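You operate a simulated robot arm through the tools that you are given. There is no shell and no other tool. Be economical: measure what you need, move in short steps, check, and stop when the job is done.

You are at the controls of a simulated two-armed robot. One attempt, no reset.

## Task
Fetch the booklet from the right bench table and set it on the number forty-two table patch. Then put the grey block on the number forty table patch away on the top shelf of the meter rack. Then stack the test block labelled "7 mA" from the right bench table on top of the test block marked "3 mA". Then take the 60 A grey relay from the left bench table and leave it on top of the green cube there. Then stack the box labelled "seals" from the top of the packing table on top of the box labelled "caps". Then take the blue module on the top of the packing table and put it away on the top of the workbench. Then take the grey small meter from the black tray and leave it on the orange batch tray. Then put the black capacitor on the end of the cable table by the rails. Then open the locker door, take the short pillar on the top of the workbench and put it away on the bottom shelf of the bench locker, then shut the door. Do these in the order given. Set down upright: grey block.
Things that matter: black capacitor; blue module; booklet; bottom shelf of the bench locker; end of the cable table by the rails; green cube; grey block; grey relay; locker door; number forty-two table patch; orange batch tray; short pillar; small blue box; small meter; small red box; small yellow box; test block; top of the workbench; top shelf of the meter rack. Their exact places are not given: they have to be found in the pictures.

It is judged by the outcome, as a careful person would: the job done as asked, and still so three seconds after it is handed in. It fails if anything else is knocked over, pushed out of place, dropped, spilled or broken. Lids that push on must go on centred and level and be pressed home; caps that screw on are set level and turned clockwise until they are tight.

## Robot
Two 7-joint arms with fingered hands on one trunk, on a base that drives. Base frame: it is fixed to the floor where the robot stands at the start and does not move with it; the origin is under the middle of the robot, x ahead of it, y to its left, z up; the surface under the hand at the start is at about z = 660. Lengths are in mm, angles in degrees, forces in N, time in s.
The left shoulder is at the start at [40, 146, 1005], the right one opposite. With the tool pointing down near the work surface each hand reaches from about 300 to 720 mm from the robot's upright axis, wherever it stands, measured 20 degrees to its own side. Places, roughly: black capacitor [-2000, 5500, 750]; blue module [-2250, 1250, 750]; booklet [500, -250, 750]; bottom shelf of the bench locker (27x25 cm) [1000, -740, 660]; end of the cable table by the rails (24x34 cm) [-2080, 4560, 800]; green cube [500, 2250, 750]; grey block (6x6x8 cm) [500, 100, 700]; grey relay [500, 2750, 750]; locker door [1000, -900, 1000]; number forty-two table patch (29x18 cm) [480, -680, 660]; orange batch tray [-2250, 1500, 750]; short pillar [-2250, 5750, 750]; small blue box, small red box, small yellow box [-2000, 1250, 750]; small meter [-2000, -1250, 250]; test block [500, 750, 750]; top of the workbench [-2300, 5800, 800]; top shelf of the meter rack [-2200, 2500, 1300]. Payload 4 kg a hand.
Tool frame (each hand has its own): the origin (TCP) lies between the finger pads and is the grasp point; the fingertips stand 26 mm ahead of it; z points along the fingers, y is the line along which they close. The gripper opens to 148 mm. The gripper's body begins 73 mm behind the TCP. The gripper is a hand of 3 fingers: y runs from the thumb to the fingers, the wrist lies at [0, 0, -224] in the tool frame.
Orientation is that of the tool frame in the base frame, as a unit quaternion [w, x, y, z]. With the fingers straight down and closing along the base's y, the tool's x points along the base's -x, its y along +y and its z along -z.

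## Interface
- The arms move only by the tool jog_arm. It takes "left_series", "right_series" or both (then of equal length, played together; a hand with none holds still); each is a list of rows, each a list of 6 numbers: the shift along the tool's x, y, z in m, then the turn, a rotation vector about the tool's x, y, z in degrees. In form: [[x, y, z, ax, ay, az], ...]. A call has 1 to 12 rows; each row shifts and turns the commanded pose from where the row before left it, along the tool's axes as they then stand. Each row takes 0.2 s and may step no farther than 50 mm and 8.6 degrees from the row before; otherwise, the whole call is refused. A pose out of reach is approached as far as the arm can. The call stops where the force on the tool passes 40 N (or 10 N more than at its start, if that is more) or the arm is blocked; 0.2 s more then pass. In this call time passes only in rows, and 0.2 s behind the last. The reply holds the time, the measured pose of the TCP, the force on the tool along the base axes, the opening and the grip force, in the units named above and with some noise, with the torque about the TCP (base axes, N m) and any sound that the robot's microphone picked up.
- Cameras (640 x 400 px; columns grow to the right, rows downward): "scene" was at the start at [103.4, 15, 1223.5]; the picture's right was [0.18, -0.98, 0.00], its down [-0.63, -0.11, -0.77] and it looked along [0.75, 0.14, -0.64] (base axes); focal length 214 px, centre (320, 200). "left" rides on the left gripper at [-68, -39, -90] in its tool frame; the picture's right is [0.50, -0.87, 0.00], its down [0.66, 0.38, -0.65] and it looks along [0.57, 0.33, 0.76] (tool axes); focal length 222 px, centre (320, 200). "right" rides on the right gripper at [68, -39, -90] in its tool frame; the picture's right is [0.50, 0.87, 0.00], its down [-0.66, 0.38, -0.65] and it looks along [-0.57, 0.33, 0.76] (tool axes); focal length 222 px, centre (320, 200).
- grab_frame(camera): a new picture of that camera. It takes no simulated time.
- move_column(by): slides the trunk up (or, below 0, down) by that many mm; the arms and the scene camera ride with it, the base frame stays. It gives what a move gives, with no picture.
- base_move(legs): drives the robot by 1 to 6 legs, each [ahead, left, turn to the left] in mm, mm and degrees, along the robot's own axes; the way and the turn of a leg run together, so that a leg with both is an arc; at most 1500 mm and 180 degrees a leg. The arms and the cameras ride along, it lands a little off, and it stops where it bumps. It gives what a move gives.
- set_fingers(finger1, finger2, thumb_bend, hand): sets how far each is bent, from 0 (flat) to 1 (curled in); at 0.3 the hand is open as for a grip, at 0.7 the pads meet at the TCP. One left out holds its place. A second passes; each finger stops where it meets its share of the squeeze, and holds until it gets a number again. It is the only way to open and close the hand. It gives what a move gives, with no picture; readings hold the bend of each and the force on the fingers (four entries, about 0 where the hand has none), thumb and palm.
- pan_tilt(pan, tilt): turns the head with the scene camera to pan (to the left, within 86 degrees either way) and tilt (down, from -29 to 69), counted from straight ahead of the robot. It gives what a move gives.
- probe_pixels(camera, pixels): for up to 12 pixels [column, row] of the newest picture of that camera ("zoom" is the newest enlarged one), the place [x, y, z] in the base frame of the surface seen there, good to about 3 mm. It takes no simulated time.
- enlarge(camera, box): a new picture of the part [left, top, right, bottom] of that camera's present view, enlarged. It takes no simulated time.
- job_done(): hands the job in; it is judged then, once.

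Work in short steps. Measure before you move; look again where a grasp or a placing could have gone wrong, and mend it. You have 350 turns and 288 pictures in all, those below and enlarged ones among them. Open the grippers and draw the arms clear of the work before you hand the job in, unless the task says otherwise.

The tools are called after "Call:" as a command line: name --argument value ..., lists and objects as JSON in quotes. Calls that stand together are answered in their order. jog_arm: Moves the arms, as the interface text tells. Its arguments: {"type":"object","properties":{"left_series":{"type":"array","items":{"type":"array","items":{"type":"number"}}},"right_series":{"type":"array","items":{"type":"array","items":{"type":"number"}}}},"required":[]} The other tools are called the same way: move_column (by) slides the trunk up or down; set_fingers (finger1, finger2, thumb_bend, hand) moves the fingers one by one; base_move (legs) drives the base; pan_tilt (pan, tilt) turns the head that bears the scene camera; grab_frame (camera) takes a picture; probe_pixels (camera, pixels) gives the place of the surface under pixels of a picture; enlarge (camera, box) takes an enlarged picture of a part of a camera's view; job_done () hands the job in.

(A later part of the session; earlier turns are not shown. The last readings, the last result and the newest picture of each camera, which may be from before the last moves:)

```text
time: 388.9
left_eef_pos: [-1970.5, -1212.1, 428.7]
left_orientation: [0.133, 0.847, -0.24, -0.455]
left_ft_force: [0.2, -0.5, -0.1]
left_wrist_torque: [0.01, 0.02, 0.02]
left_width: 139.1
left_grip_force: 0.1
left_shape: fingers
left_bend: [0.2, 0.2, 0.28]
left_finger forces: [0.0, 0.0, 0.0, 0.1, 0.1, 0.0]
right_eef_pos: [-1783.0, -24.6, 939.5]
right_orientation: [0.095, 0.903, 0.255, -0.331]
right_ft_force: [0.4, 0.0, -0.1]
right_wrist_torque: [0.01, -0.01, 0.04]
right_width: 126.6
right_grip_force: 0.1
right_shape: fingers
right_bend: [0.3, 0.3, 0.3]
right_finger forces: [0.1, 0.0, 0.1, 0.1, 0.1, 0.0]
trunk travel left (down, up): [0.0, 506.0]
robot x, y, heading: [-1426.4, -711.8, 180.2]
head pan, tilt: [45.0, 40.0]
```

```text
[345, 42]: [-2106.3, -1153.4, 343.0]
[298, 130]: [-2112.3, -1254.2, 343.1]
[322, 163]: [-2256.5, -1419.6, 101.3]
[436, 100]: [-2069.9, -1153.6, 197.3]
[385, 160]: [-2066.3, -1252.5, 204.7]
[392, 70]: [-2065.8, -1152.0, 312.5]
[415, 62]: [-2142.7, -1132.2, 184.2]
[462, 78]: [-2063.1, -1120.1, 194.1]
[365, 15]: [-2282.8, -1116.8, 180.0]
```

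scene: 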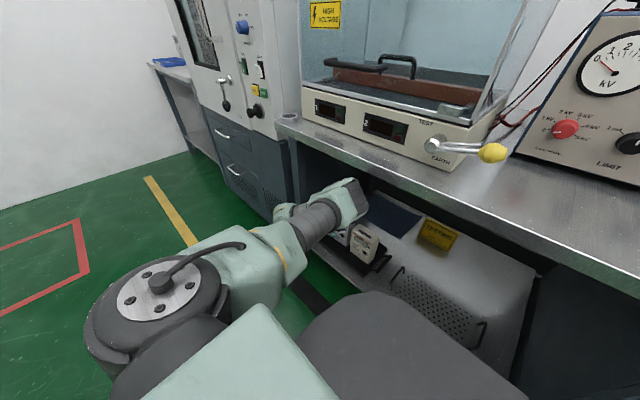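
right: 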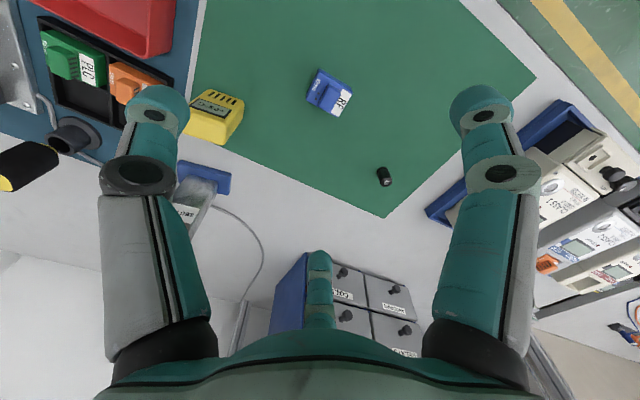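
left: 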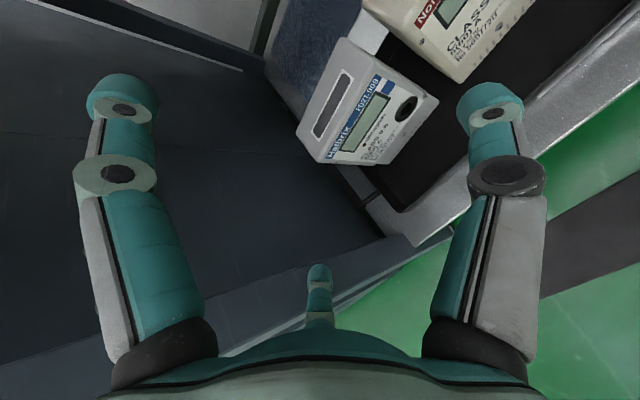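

TCP must shift +11 mm in y; lower to z≈300 in front of the meter first, then advance horizontally.

Call:
jog_arm --left_series '[[-0.0058, -0.0093, 0, 0, 0, 0], [0.0302, -0.0189, 0.0235, 0, 0, 0], [0.0302, -0.0189, 0.0235, 0, 0, 0], [0.0302, -0.0189, 0.0235, 0, 0, 0]]'

Call:
grab_frame --camera "left"

Call:
grab_frame --camera "scene"

```text
time: 389.9
left_eef_pos: [-1971.3, -1200.4, 298.4]
left_orientation: [0.133, 0.847, -0.24, -0.455]
left_ft_force: [0.0, -0.1, 1.3]
left_wrist_torque: [0.01, 0.03, 0.04]
left_width: 139.2
left_grip_force: 0.1
left_shape: fingers
left_bend: [0.2, 0.2, 0.28]
left_finger forces: [0.0, 0.0, 0.0, 0.1, 0.1, 0.1]
right_eef_pos: [-1782.7, -25.5, 939.2]
right_orientation: [0.095, 0.903, 0.254, -0.332]
right_ft_force: [-0.8, 0.1, 0.6]
right_wrist_torque: [0.01, -0.01, -0.06]
right_width: 126.8
right_grip_force: 0.1
right_shape: fingers
right_bend: [0.3, 0.3, 0.3]
right_finger forces: [0.0, 0.1, 0.0, 0.0, 0.0, 0.1]
trunk travel left (down, up): [0.0, 506.0]
robot x, y, heading: [-1424.5, -714.7, 179.9]
head pan, tilt: [45.0, 40.0]
```

```text
144 pictures are left
```

left: 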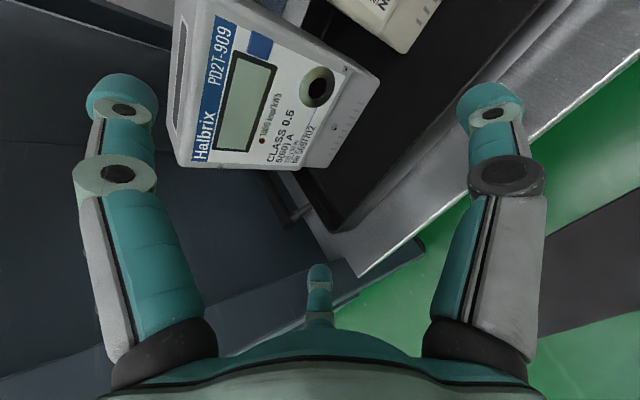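

```text
143 pictures are left
```

scene: 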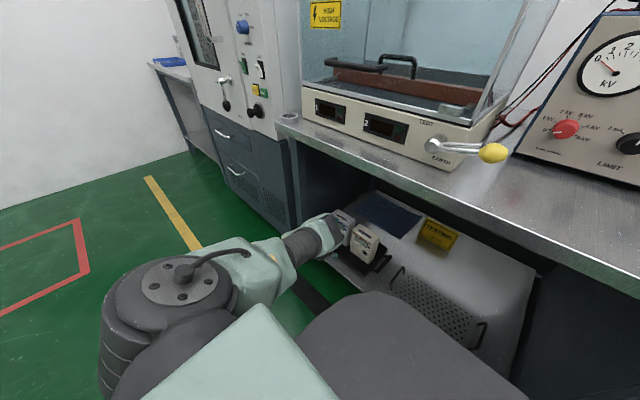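

Advance with the base 60 mm and check.

Call:
base_move --legs '[[60, 0, 0]]'

Call:
grab_frame --camera "left"

Call:
grab_frame --camera "scene"

```text
time: 390.9
left_eef_pos: [-2030.2, -1200.3, 297.6]
left_orientation: [0.133, 0.847, -0.24, -0.454]
left_ft_force: [0.9, 0.6, 0.1]
left_wrist_torque: [-0.01, 0.0, 0.01]
left_width: 139.2
left_grip_force: 0.0
left_shape: fingers
left_bend: [0.2, 0.2, 0.28]
left_finger forces: [0.0, 0.0, 0.0, 0.0, 0.0, 0.0]
right_eef_pos: [-1842.7, -24.6, 937.1]
right_orientation: [0.095, 0.904, 0.255, -0.331]
right_ft_force: [-0.1, 0.6, 0.1]
right_wrist_torque: [0.01, 0.0, 0.03]
right_width: 126.5
right_grip_force: 0.1
right_shape: fingers
right_bend: [0.3, 0.3, 0.3]
right_finger forces: [0.0, 0.1, 0.0, 0.1, 0.0, 0.0]
trunk travel left (down, up): [0.0, 506.0]
robot x, y, heading: [-1481.0, -711.4, 179.8]
head pan, tilt: [45.0, 40.0]
```

```text
142 pictures are left
```

left: 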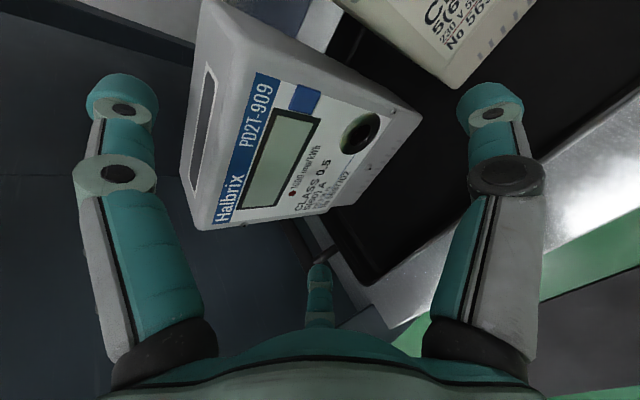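

```text
141 pictures are left
```

scene: 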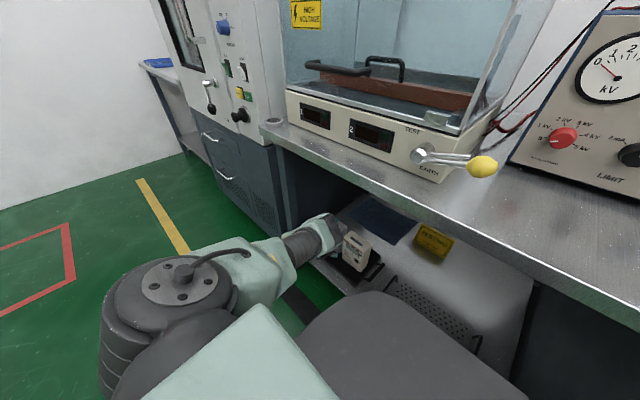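

Probe the thumb tip and finger 1 tip to verify the gap alignment.

Call:
probe_pixels --camera "left" --pixels '[[490, 90], [462, 110], [490, 112], [515, 100], [470, 160], [318, 270], [306, 275], [120, 80], [150, 110]]'

```text
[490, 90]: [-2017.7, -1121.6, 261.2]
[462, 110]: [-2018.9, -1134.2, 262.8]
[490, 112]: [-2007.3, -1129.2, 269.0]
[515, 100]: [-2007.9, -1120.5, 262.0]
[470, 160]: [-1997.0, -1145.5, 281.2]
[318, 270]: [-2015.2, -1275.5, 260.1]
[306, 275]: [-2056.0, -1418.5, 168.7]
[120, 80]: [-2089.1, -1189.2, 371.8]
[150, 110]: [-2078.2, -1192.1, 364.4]
```

The thumb is too wide for the 33 mm gap (outer edge ≈ −1118). Close it slightly and re-measure.

Call:
set_fingers --hand "left" --thumb_bend 0.33

Call:
enlarge --camera "left" --box '[400, 40, 560, 200]'

```text
time: 391.9
left_eef_pos: [-2030.7, -1199.3, 298.7]
left_orientation: [0.133, 0.847, -0.24, -0.456]
left_ft_force: [0.8, 0.5, -0.1]
left_wrist_torque: [0.03, -0.02, 0.0]
left_width: 132.6
left_grip_force: 0.0
left_shape: fingers
left_bend: [0.2, 0.2, 0.33]
left_finger forces: [0.1, 0.1, 0.0, 0.1, 0.1, 0.0]
right_eef_pos: [-1843.3, -23.7, 938.5]
right_orientation: [0.095, 0.904, 0.254, -0.332]
right_ft_force: [-0.1, -0.1, 0.0]
right_wrist_torque: [0.0, 0.0, 0.0]
right_width: 126.7
right_grip_force: 0.0
right_shape: fingers
right_bend: [0.3, 0.3, 0.3]
right_finger forces: [0.0, 0.1, 0.0, 0.0, 0.1, 0.1]
trunk travel left (down, up): [0.0, 506.0]
robot x, y, heading: [-1485.5, -712.0, 180.0]
head pan, tilt: [45.0, 40.0]
```

```text
2.50 times, centred on (480, 120) of left
```

zoom: 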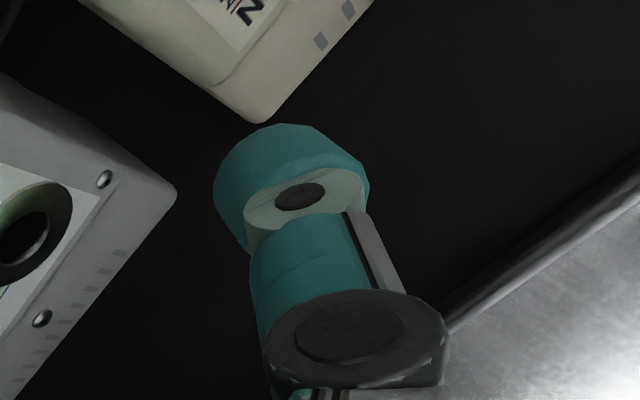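

Call:
probe_pixels --camera "zoom" --pixels '[[218, 190], [290, 130], [365, 185], [300, 195], [255, 290], [320, 260], [440, 330], [255, 118], [172, 190], [265, 330]]'

```text
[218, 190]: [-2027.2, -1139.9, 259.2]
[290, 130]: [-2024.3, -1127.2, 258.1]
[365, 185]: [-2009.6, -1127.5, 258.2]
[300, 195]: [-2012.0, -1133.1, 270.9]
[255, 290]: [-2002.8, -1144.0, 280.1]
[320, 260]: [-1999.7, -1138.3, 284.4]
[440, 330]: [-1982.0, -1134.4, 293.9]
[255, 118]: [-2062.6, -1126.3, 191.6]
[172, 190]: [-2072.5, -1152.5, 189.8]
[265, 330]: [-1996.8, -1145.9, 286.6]
```

Shift 3 mm toward −y and advance 40 mm with the arm.

Call:
jog_arm --left_series '[[0.0016, 0.0025, 0, 0, 0, 0], [-0.0094, 0.0057, 0.0167, 0, 0, 0], [-0.0094, 0.0057, 0.0167, 0, 0, 0]]'

Call:
grab_frame --camera "left"

```text
time: 392.7
left_eef_pos: [-2069.6, -1204.4, 297.1]
left_orientation: [0.132, 0.847, -0.24, -0.455]
left_ft_force: [0.2, -0.3, 0.3]
left_wrist_torque: [-0.02, 0.02, -0.04]
left_width: 132.5
left_grip_force: 0.0
left_shape: fingers
left_bend: [0.2, 0.2, 0.33]
left_finger forces: [0.0, 0.1, 0.0, 0.1, 0.1, 0.0]
right_eef_pos: [-1840.8, -24.1, 938.0]
right_orientation: [0.095, 0.903, 0.254, -0.333]
right_ft_force: [0.2, 0.0, 0.0]
right_wrist_torque: [-0.01, 0.01, -0.02]
right_width: 126.7
right_grip_force: 0.0
right_shape: fingers
right_bend: [0.3, 0.3, 0.3]
right_finger forces: [0.0, 0.0, 0.0, 0.0, 0.1, 0.0]
trunk travel left (down, up): [0.0, 506.0]
robot x, y, heading: [-1483.5, -711.0, 180.3]
head pan, tilt: [45.0, 40.0]
```

```text
139 pictures are left
```

left: 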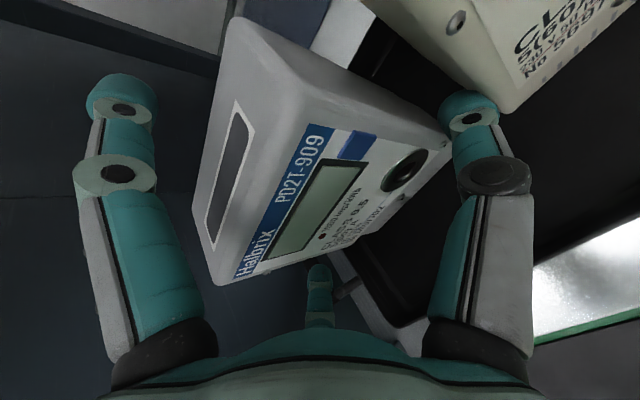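

Thumb is entering the gap cleanly. Advance 28 mm more.

Call:
jog_arm --left_series '[[-0.0066, 0.004, 0.0117, 0, 0, 0], [-0.0066, 0.004, 0.0117, 0, 0, 0]]'

Call:
grab_frame --camera "left"

```text
time: 393.3
left_eef_pos: [-2099.2, -1203.3, 296.8]
left_orientation: [0.133, 0.847, -0.239, -0.455]
left_ft_force: [1.6, 1.5, 0.2]
left_wrist_torque: [0.0, -0.02, 0.0]
left_width: 133.0
left_grip_force: 0.9
left_shape: fingers
left_bend: [0.2, 0.2, 0.33]
left_finger forces: [0.1, 0.0, 0.0, 0.0, 1.2, 0.0]
right_eef_pos: [-1842.1, -24.5, 938.5]
right_orientation: [0.095, 0.903, 0.255, -0.332]
right_ft_force: [-0.6, -0.4, 0.8]
right_wrist_torque: [0.01, 0.01, -0.01]
right_width: 126.9
right_grip_force: 0.1
right_shape: fingers
right_bend: [0.3, 0.3, 0.3]
right_finger forces: [0.1, 0.0, 0.0, 0.0, 0.0, 0.1]
trunk travel left (down, up): [0.0, 506.0]
robot x, y, heading: [-1482.2, -711.8, 180.1]
head pan, tilt: [45.0, 40.0]
```

```text
138 pictures are left
```

left: 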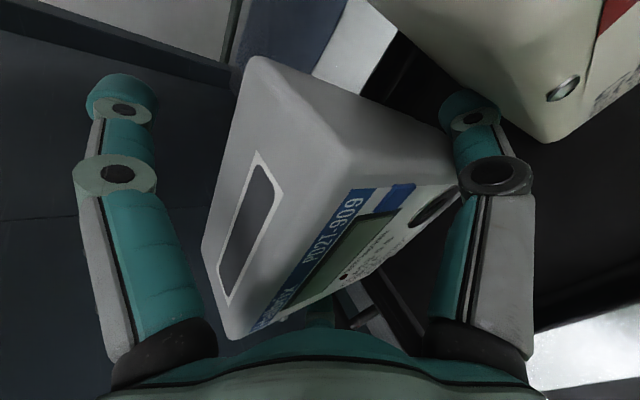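

Light thumb touch only. Close finger 1 against the thumb, then bring finger 2 down on top.

Call:
set_fingers --hand "left" --finger1 0.7

Call:
set_fingers --hand "left" --finger2 0.42 --thumb_bend 0.4

Call:
grab_frame --camera "left"

```text
time: 394.3
left_eef_pos: [-2099.9, -1201.6, 300.1]
left_orientation: [0.134, 0.846, -0.24, -0.457]
left_ft_force: [-4.8, 1.3, 16.2]
left_wrist_torque: [0.08, 0.03, 0.05]
left_width: 91.3
left_grip_force: 8.7
left_shape: fingers
left_bend: [0.48, 0.19, 0.33]
left_finger forces: [15.0, 0.7, 0.0, 0.1, 1.7, 0.1]
right_eef_pos: [-1839.8, -23.1, 938.6]
right_orientation: [0.095, 0.903, 0.255, -0.332]
right_ft_force: [0.1, 0.4, -0.6]
right_wrist_torque: [-0.01, -0.06, -0.02]
right_width: 126.6
right_grip_force: 0.0
right_shape: fingers
right_bend: [0.3, 0.3, 0.3]
right_finger forces: [0.1, 0.0, 0.0, 0.0, 0.0, 0.0]
trunk travel left (down, up): [0.0, 506.0]
robot x, y, heading: [-1485.7, -714.4, 179.9]
head pan, tilt: [45.0, 40.0]
```

```text
time: 395.3
left_eef_pos: [-2098.1, -1202.6, 299.8]
left_orientation: [0.133, 0.846, -0.239, -0.457]
left_ft_force: [-3.8, 4.7, 16.5]
left_wrist_torque: [0.53, -0.19, 0.34]
left_width: 88.4
left_grip_force: 25.8
left_shape: fingers
left_bend: [0.46, 0.23, 0.37]
left_finger forces: [17.6, 15.0, 0.1, 0.0, 18.8, 0.0]
right_eef_pos: [-1840.9, -22.6, 938.9]
right_orientation: [0.096, 0.903, 0.254, -0.333]
right_ft_force: [0.1, 0.2, -0.4]
right_wrist_torque: [-0.02, 0.0, 0.04]
right_width: 126.3
right_grip_force: 0.1
right_shape: fingers
right_bend: [0.3, 0.3, 0.3]
right_finger forces: [0.0, 0.1, 0.1, 0.0, 0.0, 0.1]
trunk travel left (down, up): [0.0, 506.0]
robot x, y, heading: [-1481.8, -709.9, 179.8]
head pan, tilt: [45.0, 40.0]
```

```text
137 pictures are left
```

left: 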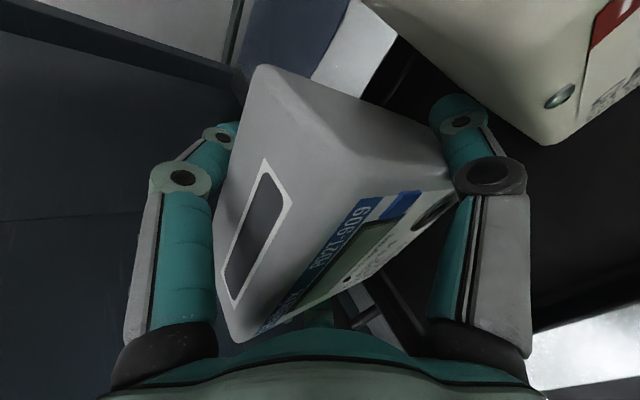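

Firm grip on three sides. Lift 40 mm and check.

Call:
jog_arm --left_series '[[-0.0141, 0.0089, -0.011, 0, 0, 0], [-0.0141, 0.0089, -0.011, 0, 0, 0], [-0.0141, 0.0089, -0.011, 0, 0, 0]]'

Call:
grab_frame --camera "left"

Call:
grab_frame --camera "scene"

```text
time: 396.1
left_eef_pos: [-2098.5, -1205.0, 356.7]
left_orientation: [0.133, 0.848, -0.241, -0.454]
left_ft_force: [-0.4, 0.3, -4.2]
left_wrist_torque: [0.01, 0.0, -0.04]
left_width: 87.6
left_grip_force: 23.6
left_shape: fingers
left_bend: [0.48, 0.23, 0.37]
left_finger forces: [13.8, 16.7, 0.1, 0.0, 16.1, 0.0]
right_eef_pos: [-1842.3, -25.4, 938.0]
right_orientation: [0.095, 0.903, 0.254, -0.332]
right_ft_force: [0.5, 0.0, 0.1]
right_wrist_torque: [0.0, 0.01, 0.03]
right_width: 126.8
right_grip_force: 0.0
right_shape: fingers
right_bend: [0.3, 0.3, 0.3]
right_finger forces: [0.0, 0.0, 0.0, 0.0, 0.1, 0.0]
trunk travel left (down, up): [0.0, 506.0]
robot x, y, heading: [-1482.9, -716.0, 180.0]
head pan, tilt: [45.0, 40.0]
```

```text
136 pictures are left
```

left: 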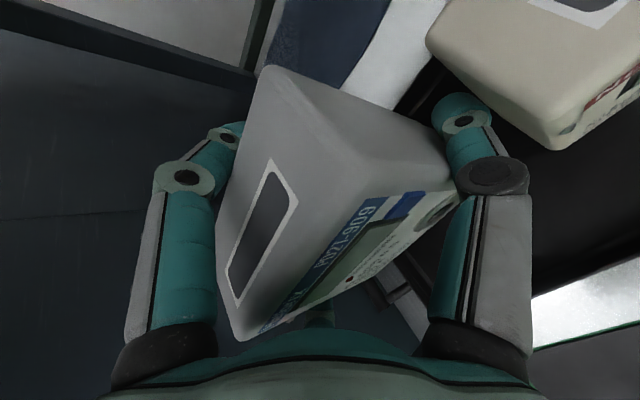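

```text
135 pictures are left
```

scene: 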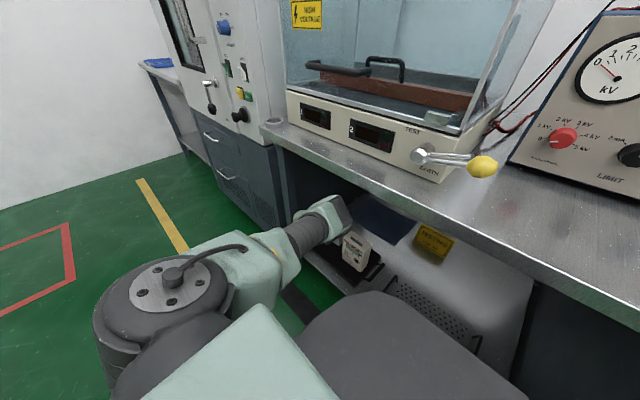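

The meter is up and clear of the tray rim. Back straight out.

Call:
base_move --legs '[[-420, 0, 0]]'

Call:
grab_frame --camera "scene"

Call:
grab_frame --camera "left"

```text
time: 398.7
left_eef_pos: [-1682.1, -1202.7, 358.9]
left_orientation: [0.131, 0.847, -0.243, -0.455]
left_ft_force: [-0.5, 0.2, -5.2]
left_wrist_torque: [0.0, 0.05, -0.01]
left_width: 87.5
left_grip_force: 22.9
left_shape: fingers
left_bend: [0.48, 0.23, 0.37]
left_finger forces: [13.7, 16.6, 0.0, 0.0, 16.0, 0.0]
right_eef_pos: [-1418.3, -24.2, 938.8]
right_orientation: [0.094, 0.904, 0.251, -0.333]
right_ft_force: [-0.1, -0.5, -0.4]
right_wrist_torque: [0.03, -0.01, 0.03]
right_width: 126.9
right_grip_force: 0.1
right_shape: fingers
right_bend: [0.3, 0.3, 0.3]
right_finger forces: [0.0, 0.0, 0.1, 0.1, 0.0, 0.0]
trunk travel left (down, up): [0.0, 506.0]
robot x, y, heading: [-1064.0, -716.2, 179.8]
head pan, tilt: [45.0, 40.0]
```

```text
134 pictures are left
```

scene: 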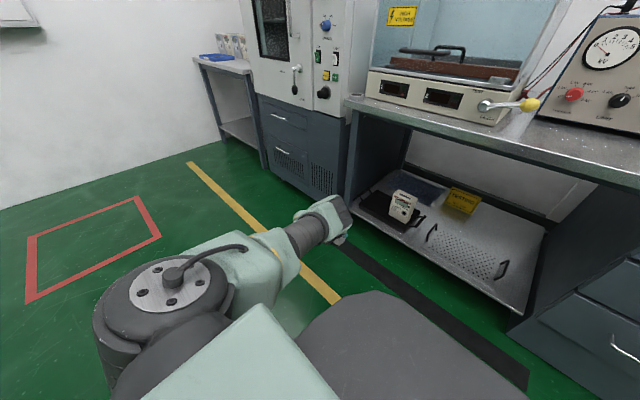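

```text
133 pictures are left
```

left: 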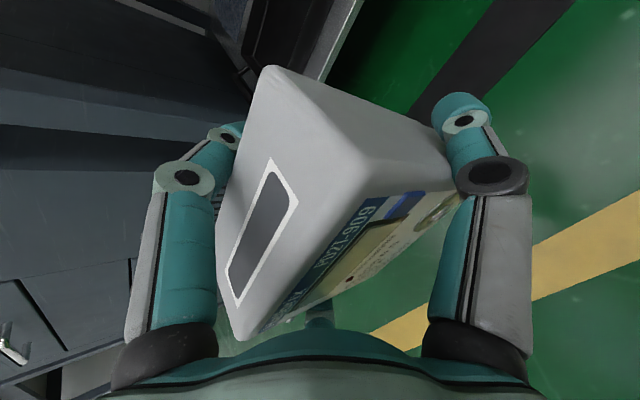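

Meter held well. Before going to the packing table I must fold the right arm, which sticks out sideways. Try pulling it inward.

Call:
jog_arm --right_series '[[-0.0154, 0.0345, 0.013, 0, 0, 0], [-0.0154, 0.0345, 0.013, 0, 0, 0], [-0.0154, 0.0345, 0.013, 0, 0, 0], [-0.0154, 0.0345, 0.013, 0, 0, 0], [-0.0154, 0.0345, 0.013, 0, 0, 0], [-0.0154, 0.0345, 0.013, 0, 0, 0]]'

Call:
pan_tilt --pan -60 --tilt 40

Call:
grab_frame --camera "scene"

```text
time: 400.1
left_eef_pos: [-1682.0, -1201.9, 356.4]
left_orientation: [0.131, 0.847, -0.242, -0.455]
left_ft_force: [1.1, 0.5, -4.8]
left_wrist_torque: [0.02, 0.04, -0.02]
left_width: 87.5
left_grip_force: 23.2
left_shape: fingers
left_bend: [0.48, 0.23, 0.37]
left_finger forces: [13.7, 16.6, 0.0, 0.0, 16.1, 0.1]
right_eef_pos: [-1417.8, -24.3, 939.7]
right_orientation: [0.094, 0.904, 0.252, -0.333]
right_ft_force: [1.2, 0.1, 0.1]
right_wrist_torque: [0.01, 0.03, 0.02]
right_width: 126.9
right_grip_force: 0.1
right_shape: fingers
right_bend: [0.3, 0.3, 0.3]
right_finger forces: [0.0, 0.0, 0.1, 0.0, 0.0, 0.0]
right hand out of reach, approached as far as the arm can: row 1, 2, 3, 4, 5, 6
trunk travel left (down, up): [0.0, 506.0]
robot x, y, heading: [-1064.9, -716.5, 179.7]
head pan, tilt: [45.0, 40.0]
```

```text
time: 401.9
left_eef_pos: [-1682.4, -1203.2, 357.2]
left_orientation: [0.131, 0.847, -0.242, -0.456]
left_ft_force: [-0.4, -0.3, -4.1]
left_wrist_torque: [0.03, 0.05, 0.03]
left_width: 87.8
left_grip_force: 23.6
left_shape: fingers
left_bend: [0.48, 0.23, 0.37]
left_finger forces: [13.8, 16.6, 0.0, 0.0, 16.1, 0.0]
right_eef_pos: [-1417.4, -23.4, 938.2]
right_orientation: [0.094, 0.904, 0.252, -0.332]
right_ft_force: [-0.4, -0.1, 0.0]
right_wrist_torque: [0.0, -0.02, -0.01]
right_width: 126.7
right_grip_force: 0.0
right_shape: fingers
right_bend: [0.3, 0.3, 0.3]
right_finger forces: [0.1, 0.1, 0.0, 0.1, 0.0, 0.0]
trunk travel left (down, up): [0.0, 506.0]
robot x, y, heading: [-1063.3, -709.2, 179.4]
head pan, tilt: [-60.0, 40.0]
```

```text
132 pictures are left
```

scene: 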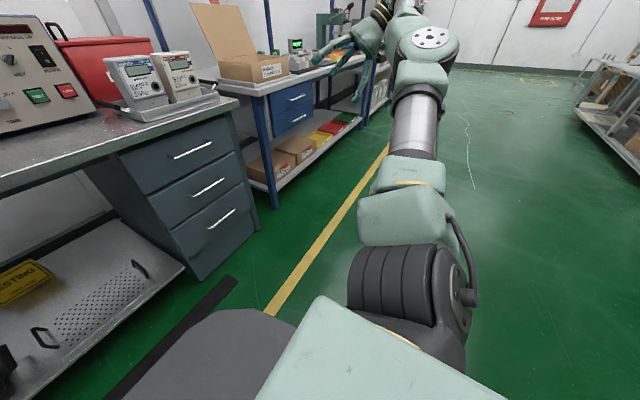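

Try lowering the right hand (mirroring the left arm's good posture).

Call:
jog_arm --right_series '[[0.029, 0, 0.0343, 0, 0, 0], [0.029, 0, 0.0343, 0, 0, 0], [0.029, 0, 0.0343, 0, 0, 0], [0.029, 0, 0.0343, 0, 0, 0], [0.029, 0, 0.0343, 0, 0, 0], [0.029, 0, 0.0343, 0, 0, 0], [0.029, 0, 0.0343, 0, 0, 0]]'

Call:
grab_frame --camera "scene"

```text
time: 403.5
left_eef_pos: [-1681.8, -1202.1, 357.6]
left_orientation: [0.132, 0.847, -0.242, -0.455]
left_ft_force: [0.3, -0.5, -4.7]
left_wrist_torque: [0.0, 0.04, -0.02]
left_width: 87.3
left_grip_force: 23.2
left_shape: fingers
left_bend: [0.48, 0.23, 0.37]
left_finger forces: [13.6, 16.7, 0.0, 0.0, 16.1, 0.0]
right_eef_pos: [-1439.4, 35.0, 639.7]
right_orientation: [0.095, 0.904, 0.253, -0.332]
right_ft_force: [0.0, -0.7, -0.3]
right_wrist_torque: [0.0, 0.01, -0.01]
right_width: 126.6
right_grip_force: 0.0
right_shape: fingers
right_bend: [0.3, 0.3, 0.3]
right_finger forces: [0.0, 0.0, 0.1, 0.1, 0.0, 0.1]
right hand out of reach, approached as far as the arm can: row 1, 2, 3, 4, 5
trunk travel left (down, up): [0.0, 506.0]
robot x, y, heading: [-1063.2, -714.2, 179.6]
head pan, tilt: [-60.0, 40.0]
```

```text
131 pictures are left
```

scene: 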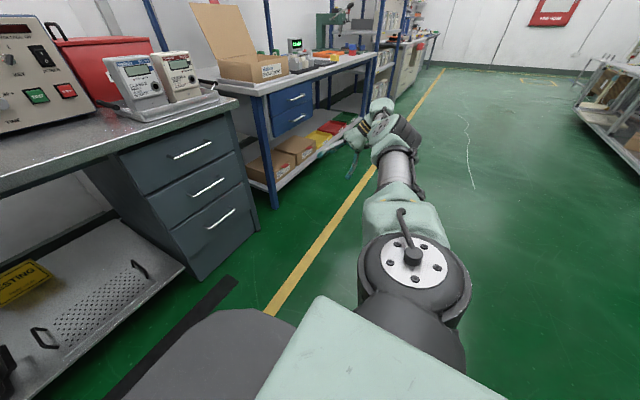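

Freed. Now pull the right hand inward.

Call:
jog_arm --right_series '[[-0.0154, 0.0345, 0.013, 0, 0, 0], [-0.0154, 0.0345, 0.013, 0, 0, 0], [-0.0154, 0.0345, 0.013, 0, 0, 0], [-0.0154, 0.0345, 0.013, 0, 0, 0], [-0.0154, 0.0345, 0.013, 0, 0, 0], [-0.0154, 0.0345, 0.013, 0, 0, 0], [-0.0154, 0.0345, 0.013, 0, 0, 0], [-0.0154, 0.0345, 0.013, 0, 0, 0]]'

```text
time: 405.3
left_eef_pos: [-1681.2, -1202.7, 357.2]
left_orientation: [0.131, 0.847, -0.242, -0.455]
left_ft_force: [0.4, 0.2, -4.6]
left_wrist_torque: [0.06, 0.02, 0.02]
left_width: 87.7
left_grip_force: 23.3
left_shape: fingers
left_bend: [0.48, 0.23, 0.37]
left_finger forces: [13.6, 16.6, 0.0, 0.0, 16.1, 0.0]
right_eef_pos: [-1485.2, 16.1, 633.9]
right_orientation: [0.095, 0.904, 0.253, -0.331]
right_ft_force: [0.2, -0.4, 0.2]
right_wrist_torque: [0.03, -0.04, -0.02]
right_width: 126.8
right_grip_force: 0.0
right_shape: fingers
right_bend: [0.3, 0.3, 0.3]
right_finger forces: [0.0, 0.0, 0.0, 0.1, 0.0, 0.0]
right hand out of reach, approached as far as the arm can: row 1, 2, 3, 4, 5, 6, 7, 8
trunk travel left (down, up): [0.0, 506.0]
robot x, y, heading: [-1067.5, -713.4, 179.7]
head pan, tilt: [-60.0, 40.0]
```

Go lower still, then inward.

Call:
jog_arm --right_series '[[0.029, 0, 0.0343, 0, 0, 0], [0.029, 0, 0.0343, 0, 0, 0], [0.029, 0, 0.0343, 0, 0, 0], [0.029, 0, 0.0343, 0, 0, 0], [-0.0154, 0.0345, 0.013, 0, 0, 0], [-0.0154, 0.0345, 0.013, 0, 0, 0], [-0.0154, 0.0345, 0.013, 0, 0, 0], [-0.0154, 0.0345, 0.013, 0, 0, 0], [-0.0154, 0.0345, 0.013, 0, 0, 0]]'

Call:
grab_frame --camera "scene"

```text
time: 407.3
left_eef_pos: [-1680.4, -1204.0, 357.4]
left_orientation: [0.131, 0.847, -0.242, -0.455]
left_ft_force: [0.2, 0.0, -3.1]
left_wrist_torque: [0.07, 0.06, 0.03]
left_width: 87.6
left_grip_force: 22.5
left_shape: fingers
left_bend: [0.48, 0.23, 0.37]
left_finger forces: [13.5, 16.6, 0.0, 0.0, 16.0, 0.0]
right_eef_pos: [-1519.3, -58.4, 407.3]
right_orientation: [0.095, 0.904, 0.252, -0.332]
right_ft_force: [-1.0, 0.7, -1.1]
right_wrist_torque: [-0.01, 0.05, 0.03]
right_width: 126.8
right_grip_force: 0.0
right_shape: fingers
right_bend: [0.3, 0.3, 0.3]
right_finger forces: [0.1, 0.0, 0.0, 0.1, 0.0, 0.0]
right hand out of reach, approached as far as the arm can: row 2, 3, 4, 5, 6, 7, 8, 9
trunk travel left (down, up): [0.0, 506.0]
robot x, y, heading: [-1067.0, -712.8, 179.7]
head pan, tilt: [-60.0, 40.0]
```

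```text
130 pictures are left
```

scene: 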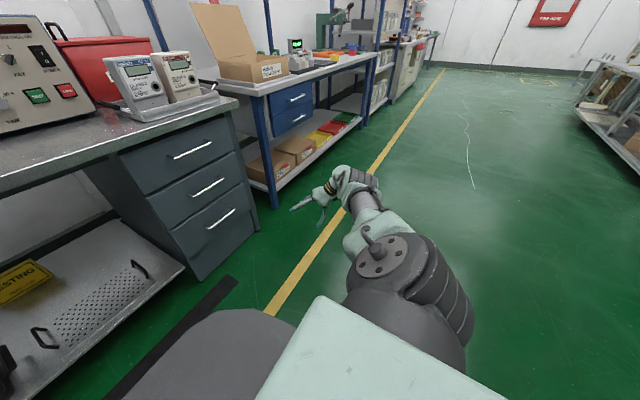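

Align the right tool's azimuth forward (mirror of the left posture), then try inward again.

Call:
jog_arm --right_series '[[0, 0, 0, 4.85, 0, 5.7], [0, 0, 0, 4.85, 0, 5.7], [0, 0, 0, 4.85, 0, 5.7], [0, 0, 0, 4.85, 0, 5.7]]'

Call:
jog_arm --right_series '[[0, 0.04, 0, 0, 0, 0], [0, 0.04, 0, 0, 0, 0], [0, 0.04, 0, 0, 0, 0], [0, 0.04, 0, 0, 0, 0]]'

```text
time: 408.3
left_eef_pos: [-1682.0, -1202.6, 356.4]
left_orientation: [0.132, 0.847, -0.242, -0.455]
left_ft_force: [0.4, 0.0, -4.6]
left_wrist_torque: [0.02, 0.08, 0.02]
left_width: 87.4
left_grip_force: 23.0
left_shape: fingers
left_bend: [0.48, 0.23, 0.37]
left_finger forces: [13.5, 16.6, 0.1, 0.0, 16.1, 0.0]
right_eef_pos: [-1546.1, -11.6, 382.1]
right_orientation: [0.016, 0.938, 0.04, -0.344]
right_ft_force: [0.5, 0.1, -0.3]
right_wrist_torque: [0.02, 0.02, 0.01]
right_width: 126.7
right_grip_force: 0.0
right_shape: fingers
right_bend: [0.3, 0.3, 0.3]
right_finger forces: [0.0, 0.0, 0.1, 0.1, 0.0, 0.0]
right hand out of reach, approached as far as the arm can: row 1, 2, 3, 4
trunk travel left (down, up): [0.0, 506.0]
robot x, y, heading: [-1064.0, -714.7, 179.6]
head pan, tilt: [-60.0, 40.0]
```

```text
time: 409.3
left_eef_pos: [-1681.5, -1201.2, 357.7]
left_orientation: [0.132, 0.847, -0.241, -0.455]
left_ft_force: [-0.1, -0.3, -4.7]
left_wrist_torque: [0.0, 0.04, 0.02]
left_width: 87.5
left_grip_force: 22.4
left_shape: fingers
left_bend: [0.48, 0.23, 0.37]
left_finger forces: [13.5, 16.5, 0.1, 0.0, 16.0, 0.0]
right_eef_pos: [-1591.2, -84.0, 324.0]
right_orientation: [0.017, 0.938, 0.04, -0.344]
right_ft_force: [0.4, -0.3, -0.1]
right_wrist_torque: [0.05, -0.03, -0.02]
right_width: 126.8
right_grip_force: 0.0
right_shape: fingers
right_bend: [0.3, 0.3, 0.3]
right_finger forces: [0.1, 0.1, 0.0, 0.0, 0.0, 0.1]
right hand out of reach, approached as far as the arm can: row 1, 2, 3, 4
trunk travel left (down, up): [0.0, 506.0]
robot x, y, heading: [-1065.4, -711.0, 179.6]
head pan, tilt: [-60.0, 40.0]
```

The right elbow seems locked straight (singular). I'll raise the trunk and swing the straight arm downward beside the base to make it compact.

Call:
move_column --by 300

Call:
jog_arm --right_series '[[0.038, 0.026, 0.008, 0, 0, 0], [0.038, 0.026, 0.008, 0, 0, 0], [0.038, 0.026, 0.008, 0, 0, 0], [0.038, 0.026, 0.008, 0, 0, 0], [0.038, 0.026, 0.008, 0, 0, 0], [0.038, 0.026, 0.008, 0, 0, 0], [0.038, 0.026, 0.008, 0, 0, 0], [0.038, 0.026, 0.008, 0, 0, 0]]'

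Call:
grab_frame --camera "scene"

```text
time: 412.3
left_eef_pos: [-1682.3, -1202.3, 656.0]
left_orientation: [0.132, 0.847, -0.242, -0.455]
left_ft_force: [0.2, -0.2, -3.6]
left_wrist_torque: [0.03, 0.02, 0.02]
left_width: 87.4
left_grip_force: 23.1
left_shape: fingers
left_bend: [0.48, 0.23, 0.37]
left_finger forces: [13.5, 16.5, 0.0, 0.0, 16.0, 0.1]
right_eef_pos: [-1592.9, -82.7, 622.8]
right_orientation: [0.016, 0.938, 0.04, -0.344]
right_ft_force: [0.1, 0.0, 0.1]
right_wrist_torque: [0.01, -0.01, -0.03]
right_width: 126.8
right_grip_force: 0.0
right_shape: fingers
right_bend: [0.3, 0.3, 0.3]
right_finger forces: [0.0, 0.1, 0.1, 0.0, 0.0, 0.1]
trunk travel left (down, up): [-300.0, 206.0]
robot x, y, heading: [-1066.9, -714.4, 179.8]
head pan, tilt: [-60.0, 40.0]
```

```text
time: 414.1
left_eef_pos: [-1681.5, -1203.1, 655.4]
left_orientation: [0.131, 0.847, -0.241, -0.456]
left_ft_force: [0.7, 0.5, -5.2]
left_wrist_torque: [0.04, 0.01, -0.02]
left_width: 87.7
left_grip_force: 23.4
left_shape: fingers
left_bend: [0.48, 0.23, 0.37]
left_finger forces: [13.4, 16.6, 0.1, 0.0, 16.0, 0.1]
right_eef_pos: [-1407.9, -283.3, 409.3]
right_orientation: [0.015, 0.938, 0.041, -0.345]
right_ft_force: [-1.1, 0.2, 0.5]
right_wrist_torque: [-0.06, -0.14, 0.11]
right_width: 127.0
right_grip_force: 0.0
right_shape: fingers
right_bend: [0.3, 0.3, 0.3]
right_finger forces: [0.0, 0.0, 0.0, 0.0, 0.0, 0.1]
right hand out of reach, approached as far as the arm can: row 1, 2, 3, 6, 7, 8
trunk travel left (down, up): [-300.0, 206.0]
robot x, y, heading: [-1068.1, -715.1, 179.8]
head pan, tilt: [-60.0, 40.0]
```

```text
129 pictures are left
```

scene: 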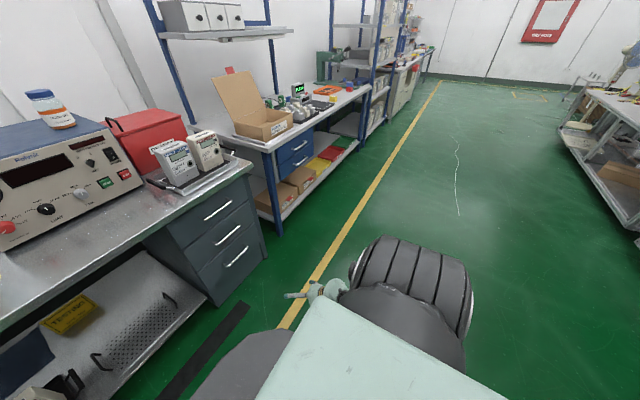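

Now the arm is bent again (hanging). Pull it further back toward the body.

Call:
jog_arm --right_series '[[0.0304, 0.0035, -0.0258, 0, 0, 0], [0.0304, 0.0035, -0.0258, 0, 0, 0], [0.0304, 0.0035, -0.0258, 0, 0, 0], [0.0304, 0.0035, -0.0258, 0, 0, 0]]'

```text
time: 415.1
left_eef_pos: [-1682.5, -1202.3, 654.6]
left_orientation: [0.131, 0.847, -0.242, -0.455]
left_ft_force: [-0.1, 0.0, -4.6]
left_wrist_torque: [0.02, 0.05, 0.0]
left_width: 87.6
left_grip_force: 22.4
left_shape: fingers
left_bend: [0.48, 0.23, 0.37]
left_finger forces: [13.3, 16.5, 0.1, 0.1, 16.0, 0.1]
right_eef_pos: [-1314.5, -284.5, 408.3]
right_orientation: [0.017, 0.938, 0.04, -0.343]
right_ft_force: [0.5, 0.2, 0.5]
right_wrist_torque: [0.0, -0.01, 0.0]
right_width: 126.8
right_grip_force: 0.1
right_shape: fingers
right_bend: [0.3, 0.3, 0.3]
right_finger forces: [0.0, 0.0, 0.1, 0.0, 0.1, 0.1]
right hand out of reach, approached as far as the arm can: row 3, 4
trunk travel left (down, up): [-300.0, 206.0]
robot x, y, heading: [-1064.9, -712.5, 179.6]
head pan, tilt: [-60.0, 40.0]
```

Compact now. Drive to the packing table (y≈1870) with the meter.

Call:
base_move --legs '[[0, -1400, 0], [0, -1185, 0]]'

Call:
move_column --by 205

Call:
jog_arm --left_series '[[-0.0283, 0.0177, -0.022, 0, 0, 0], [-0.0283, 0.0177, -0.022, 0, 0, 0], [-0.0213, 0.0133, -0.0165, 0, 0, 0]]'

Call:
pan_tilt --pan 40 --tilt 40

Call:
grab_frame --camera "scene"

```text
time: 427.5
left_eef_pos: [-1670.9, 1333.5, 656.2]
left_orientation: [0.13, 0.846, -0.245, -0.455]
left_ft_force: [-0.7, 0.5, -4.5]
left_wrist_torque: [0.03, 0.01, 0.02]
left_width: 87.3
left_grip_force: 22.5
left_shape: fingers
left_bend: [0.48, 0.23, 0.37]
left_finger forces: [13.3, 16.4, 0.1, 0.0, 15.9, 0.0]
right_eef_pos: [-1299.3, 2251.4, 407.3]
right_orientation: [0.017, 0.938, 0.039, -0.343]
right_ft_force: [0.3, -0.6, 0.3]
right_wrist_torque: [0.0, 0.02, 0.04]
right_width: 127.1
right_grip_force: 0.1
right_shape: fingers
right_bend: [0.3, 0.3, 0.3]
right_finger forces: [0.0, 0.1, 0.0, 0.1, 0.1, 0.0]
trunk travel left (down, up): [-300.0, 206.0]
robot x, y, heading: [-1049.3, 1821.9, 179.6]
head pan, tilt: [-60.0, 40.0]
```

```text
time: 429.7
left_eef_pos: [-1669.9, 1334.1, 859.6]
left_orientation: [0.131, 0.846, -0.244, -0.456]
left_ft_force: [0.3, 0.3, -4.8]
left_wrist_torque: [0.03, 0.08, -0.02]
left_width: 87.0
left_grip_force: 22.7
left_shape: fingers
left_bend: [0.48, 0.23, 0.37]
left_finger forces: [13.3, 16.5, 0.0, 0.0, 15.8, 0.0]
right_eef_pos: [-1299.5, 2249.8, 611.8]
right_orientation: [0.017, 0.938, 0.039, -0.343]
right_ft_force: [-0.1, -0.7, -0.1]
right_wrist_torque: [-0.04, 0.01, 0.0]
right_width: 126.8
right_grip_force: 0.1
right_shape: fingers
right_bend: [0.3, 0.3, 0.3]
right_finger forces: [0.1, 0.0, 0.0, 0.1, 0.0, 0.0]
trunk travel left (down, up): [-505.0, 1.0]
robot x, y, heading: [-1050.1, 1817.9, 179.4]
head pan, tilt: [-60.0, 40.0]
```

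```text
time: 430.5
left_eef_pos: [-1669.7, 1332.7, 970.9]
left_orientation: [0.131, 0.847, -0.244, -0.454]
left_ft_force: [0.6, -0.1, -3.8]
left_wrist_torque: [0.03, 0.03, 0.02]
left_width: 86.9
left_grip_force: 22.9
left_shape: fingers
left_bend: [0.48, 0.23, 0.37]
left_finger forces: [13.4, 16.4, 0.0, 0.0, 15.7, 0.1]
right_eef_pos: [-1299.9, 2251.2, 611.8]
right_orientation: [0.017, 0.938, 0.039, -0.343]
right_ft_force: [0.1, 0.1, 0.0]
right_wrist_torque: [0.0, 0.0, 0.0]
right_width: 127.0
right_grip_force: 0.1
right_shape: fingers
right_bend: [0.3, 0.3, 0.3]
right_finger forces: [0.0, 0.0, 0.0, 0.1, 0.0, 0.0]
trunk travel left (down, up): [-505.0, 1.0]
robot x, y, heading: [-1046.2, 1818.3, 179.4]
head pan, tilt: [-60.0, 40.0]
```

```text
time: 432.2
left_eef_pos: [-1671.1, 1331.9, 970.7]
left_orientation: [0.13, 0.846, -0.244, -0.456]
left_ft_force: [-0.7, 0.2, -3.7]
left_wrist_torque: [0.01, 0.05, 0.01]
left_width: 86.9
left_grip_force: 22.8
left_shape: fingers
left_bend: [0.48, 0.23, 0.37]
left_finger forces: [13.3, 16.3, 0.0, 0.1, 15.7, 0.1]
right_eef_pos: [-1299.6, 2249.3, 611.4]
right_orientation: [0.017, 0.938, 0.039, -0.343]
right_ft_force: [-0.1, 0.2, 0.5]
right_wrist_torque: [-0.02, -0.02, -0.02]
right_width: 127.1
right_grip_force: 0.0
right_shape: fingers
right_bend: [0.3, 0.3, 0.3]
right_finger forces: [0.0, 0.0, 0.1, 0.1, 0.0, 0.0]
trunk travel left (down, up): [-505.0, 1.0]
robot x, y, heading: [-1050.8, 1818.2, 179.3]
head pan, tilt: [40.0, 40.0]
```

```text
128 pictures are left
```

scene: 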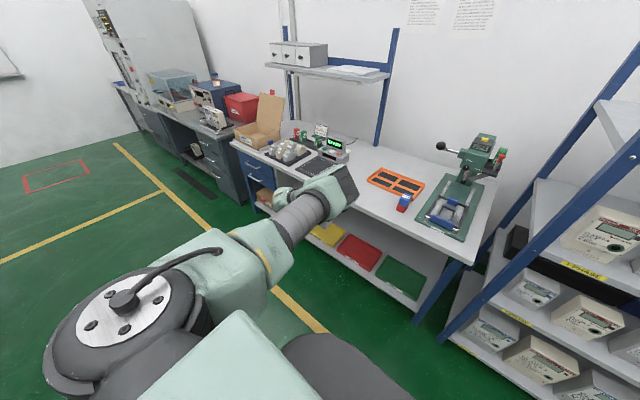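

Zoom on the orange tray to measure its cells.

Call:
enlarge --camera "scene" --box '[355, 155, 435, 215]'

```text
6.67 times, centred on (395, 185) of scene
```

zoom: 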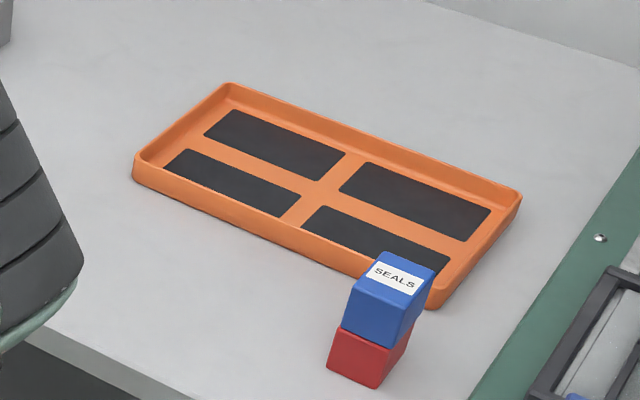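

Call:
probe_pixels --camera "zoom" --pixels '[[240, 112], [343, 150], [318, 180], [206, 138], [192, 152], [298, 195], [278, 216], [168, 168], [135, 165], [228, 85], [520, 192], [430, 290]]'

```text
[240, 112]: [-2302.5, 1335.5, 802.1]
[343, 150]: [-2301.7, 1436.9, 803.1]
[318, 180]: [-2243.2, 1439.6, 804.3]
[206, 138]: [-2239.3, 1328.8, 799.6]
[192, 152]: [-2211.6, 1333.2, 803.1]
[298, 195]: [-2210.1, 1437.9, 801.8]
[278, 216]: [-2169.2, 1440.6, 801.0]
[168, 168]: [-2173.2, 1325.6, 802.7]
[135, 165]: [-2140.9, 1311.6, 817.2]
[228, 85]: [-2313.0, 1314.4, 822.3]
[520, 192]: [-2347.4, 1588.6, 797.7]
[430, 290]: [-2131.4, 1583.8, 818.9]
```

Target: front-left pad, meter centre (−2182,1384). Shift right 52 mm and drive forward 440 first.

Call:
base_move --legs '[[0, -52, 0.6], [440, 0, 0]]'

Call:
grab_frame --camera "left"

Call:
pan_tilt --pan 45 --tilt 50

Call:
grab_frame --camera "scene"

```text
time: 435.4
left_eef_pos: [-2101.3, 1378.0, 971.4]
left_orientation: [0.134, 0.848, -0.238, -0.455]
left_ft_force: [0.9, 0.5, -3.9]
left_wrist_torque: [0.03, 0.05, 0.0]
left_width: 87.0
left_grip_force: 23.4
left_shape: fingers
left_bend: [0.48, 0.23, 0.37]
left_finger forces: [13.2, 16.3, 0.0, 0.0, 15.7, 0.1]
right_eef_pos: [-1742.1, 2299.5, 612.8]
right_orientation: [0.018, 0.938, 0.045, -0.343]
right_ft_force: [0.7, 0.4, -0.2]
right_wrist_torque: [0.02, 0.02, 0.02]
right_width: 127.3
right_grip_force: 0.1
right_shape: fingers
right_bend: [0.3, 0.3, 0.3]
right_finger forces: [0.0, 0.0, 0.0, 0.0, 0.1, 0.0]
trunk travel left (down, up): [-505.0, 1.0]
robot x, y, heading: [-1488.9, 1870.2, -179.9]
head pan, tilt: [40.0, 40.0]
```

```text
126 pictures are left
```

left: 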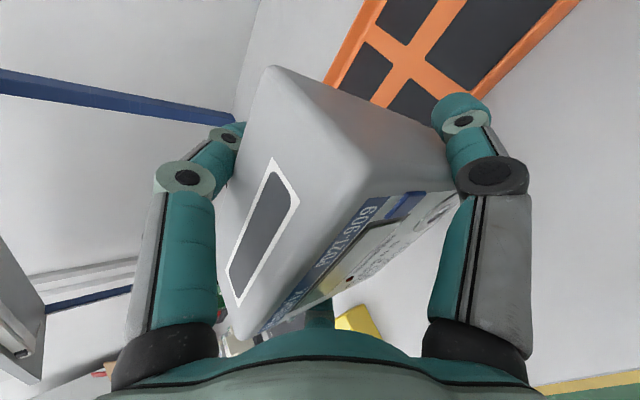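

```text
time: 436.2
left_eef_pos: [-2101.8, 1377.8, 970.3]
left_orientation: [0.134, 0.848, -0.239, -0.454]
left_ft_force: [-0.4, 0.5, -4.2]
left_wrist_torque: [-0.01, 0.04, 0.01]
left_width: 87.3
left_grip_force: 22.7
left_shape: fingers
left_bend: [0.48, 0.23, 0.37]
left_finger forces: [13.2, 16.2, 0.1, 0.0, 15.5, 0.0]
right_eef_pos: [-1743.2, 2299.4, 611.2]
right_orientation: [0.019, 0.938, 0.044, -0.342]
right_ft_force: [-0.7, -0.3, 0.0]
right_wrist_torque: [0.03, 0.02, -0.02]
right_width: 127.0
right_grip_force: 0.1
right_shape: fingers
right_bend: [0.3, 0.3, 0.3]
right_finger forces: [0.1, 0.0, 0.0, 0.0, 0.0, 0.0]
trunk travel left (down, up): [-505.0, 1.0]
robot x, y, heading: [-1491.8, 1872.6, -180.1]
head pan, tilt: [45.0, 50.0]
```

```text
125 pictures are left
```

scene: 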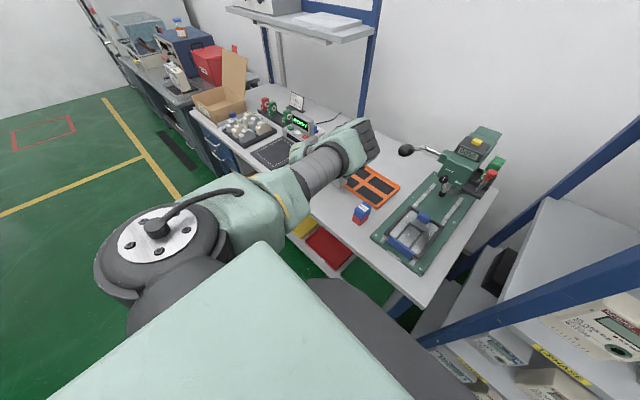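

Probe the meter's corners in the hand for tilt and offset.

Call:
probe_pixels --camera "left" --pixels '[[270, 78], [358, 178], [240, 325], [222, 240], [300, 200], [440, 170], [410, 230], [420, 120]]'

```text
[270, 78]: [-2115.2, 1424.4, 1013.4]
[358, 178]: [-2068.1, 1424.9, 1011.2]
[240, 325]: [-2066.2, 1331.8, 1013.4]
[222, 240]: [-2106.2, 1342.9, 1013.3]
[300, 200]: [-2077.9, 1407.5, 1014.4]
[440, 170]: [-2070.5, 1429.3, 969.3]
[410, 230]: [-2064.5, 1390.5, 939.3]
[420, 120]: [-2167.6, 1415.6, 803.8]
```

Meter upright in hand; bottom = TCP−114.5, centre offset +11 in x. Forward 90 mm, then fine-adjust.

Call:
base_move --legs '[[90, 0, 0]]'

Call:
jog_arm --left_series '[[-0.0032, -0.0051, 0, 0, 0, 0]]'

Call:
grab_frame --camera "left"

Call:
enlarge --camera "scene" --box '[290, 130, 430, 240]'

```text
time: 437.3
left_eef_pos: [-2188.3, 1376.9, 972.4]
left_orientation: [0.134, 0.848, -0.239, -0.455]
left_ft_force: [-0.4, 0.3, -5.0]
left_wrist_torque: [0.01, -0.01, 0.04]
left_width: 87.0
left_grip_force: 22.3
left_shape: fingers
left_bend: [0.48, 0.23, 0.37]
left_finger forces: [13.2, 16.1, 0.0, 0.1, 15.7, 0.1]
right_eef_pos: [-1829.7, 2299.5, 611.3]
right_orientation: [0.018, 0.938, 0.044, -0.344]
right_ft_force: [0.7, -0.3, -0.5]
right_wrist_torque: [-0.01, 0.05, 0.04]
right_width: 127.1
right_grip_force: 0.2
right_shape: fingers
right_bend: [0.3, 0.3, 0.3]
right_finger forces: [0.0, 0.0, 0.0, 0.0, 0.0, 0.0]
trunk travel left (down, up): [-505.0, 1.0]
robot x, y, heading: [-1577.0, 1873.2, -179.8]
head pan, tilt: [45.0, 50.0]
```

```text
time: 437.7
left_eef_pos: [-2188.6, 1383.6, 971.8]
left_orientation: [0.134, 0.848, -0.239, -0.454]
left_ft_force: [0.5, 0.6, -4.4]
left_wrist_torque: [0.0, 0.02, -0.02]
left_width: 87.1
left_grip_force: 22.3
left_shape: fingers
left_bend: [0.48, 0.23, 0.37]
left_finger forces: [13.2, 16.1, 0.0, 0.0, 15.6, 0.0]
right_eef_pos: [-1831.5, 2299.3, 612.8]
right_orientation: [0.019, 0.938, 0.045, -0.342]
right_ft_force: [-0.7, -1.1, 0.0]
right_wrist_torque: [-0.02, 0.04, -0.02]
right_width: 126.9
right_grip_force: 0.1
right_shape: fingers
right_bend: [0.3, 0.3, 0.3]
right_finger forces: [0.0, 0.0, 0.1, 0.0, 0.1, 0.1]
trunk travel left (down, up): [-505.0, 1.0]
robot x, y, heading: [-1578.6, 1872.4, -180.0]
head pan, tilt: [45.0, 50.0]
```

```text
124 pictures are left
```

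left: 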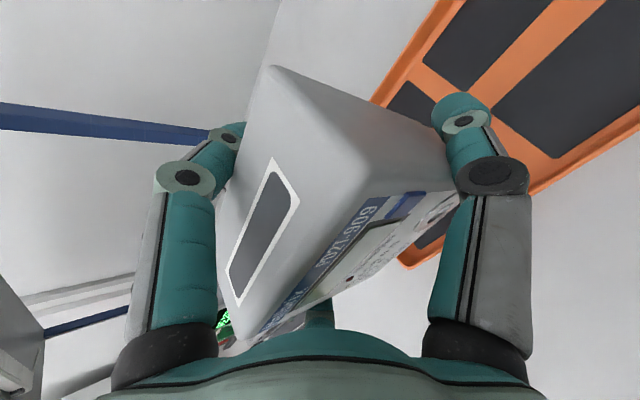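

```text
3.64 times, centred on (360, 185) of scene
```

zoom: 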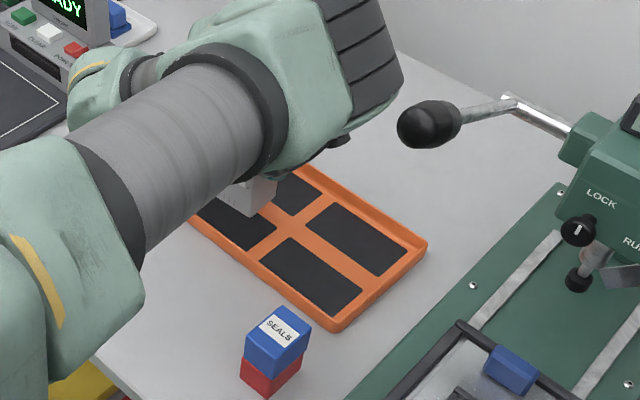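

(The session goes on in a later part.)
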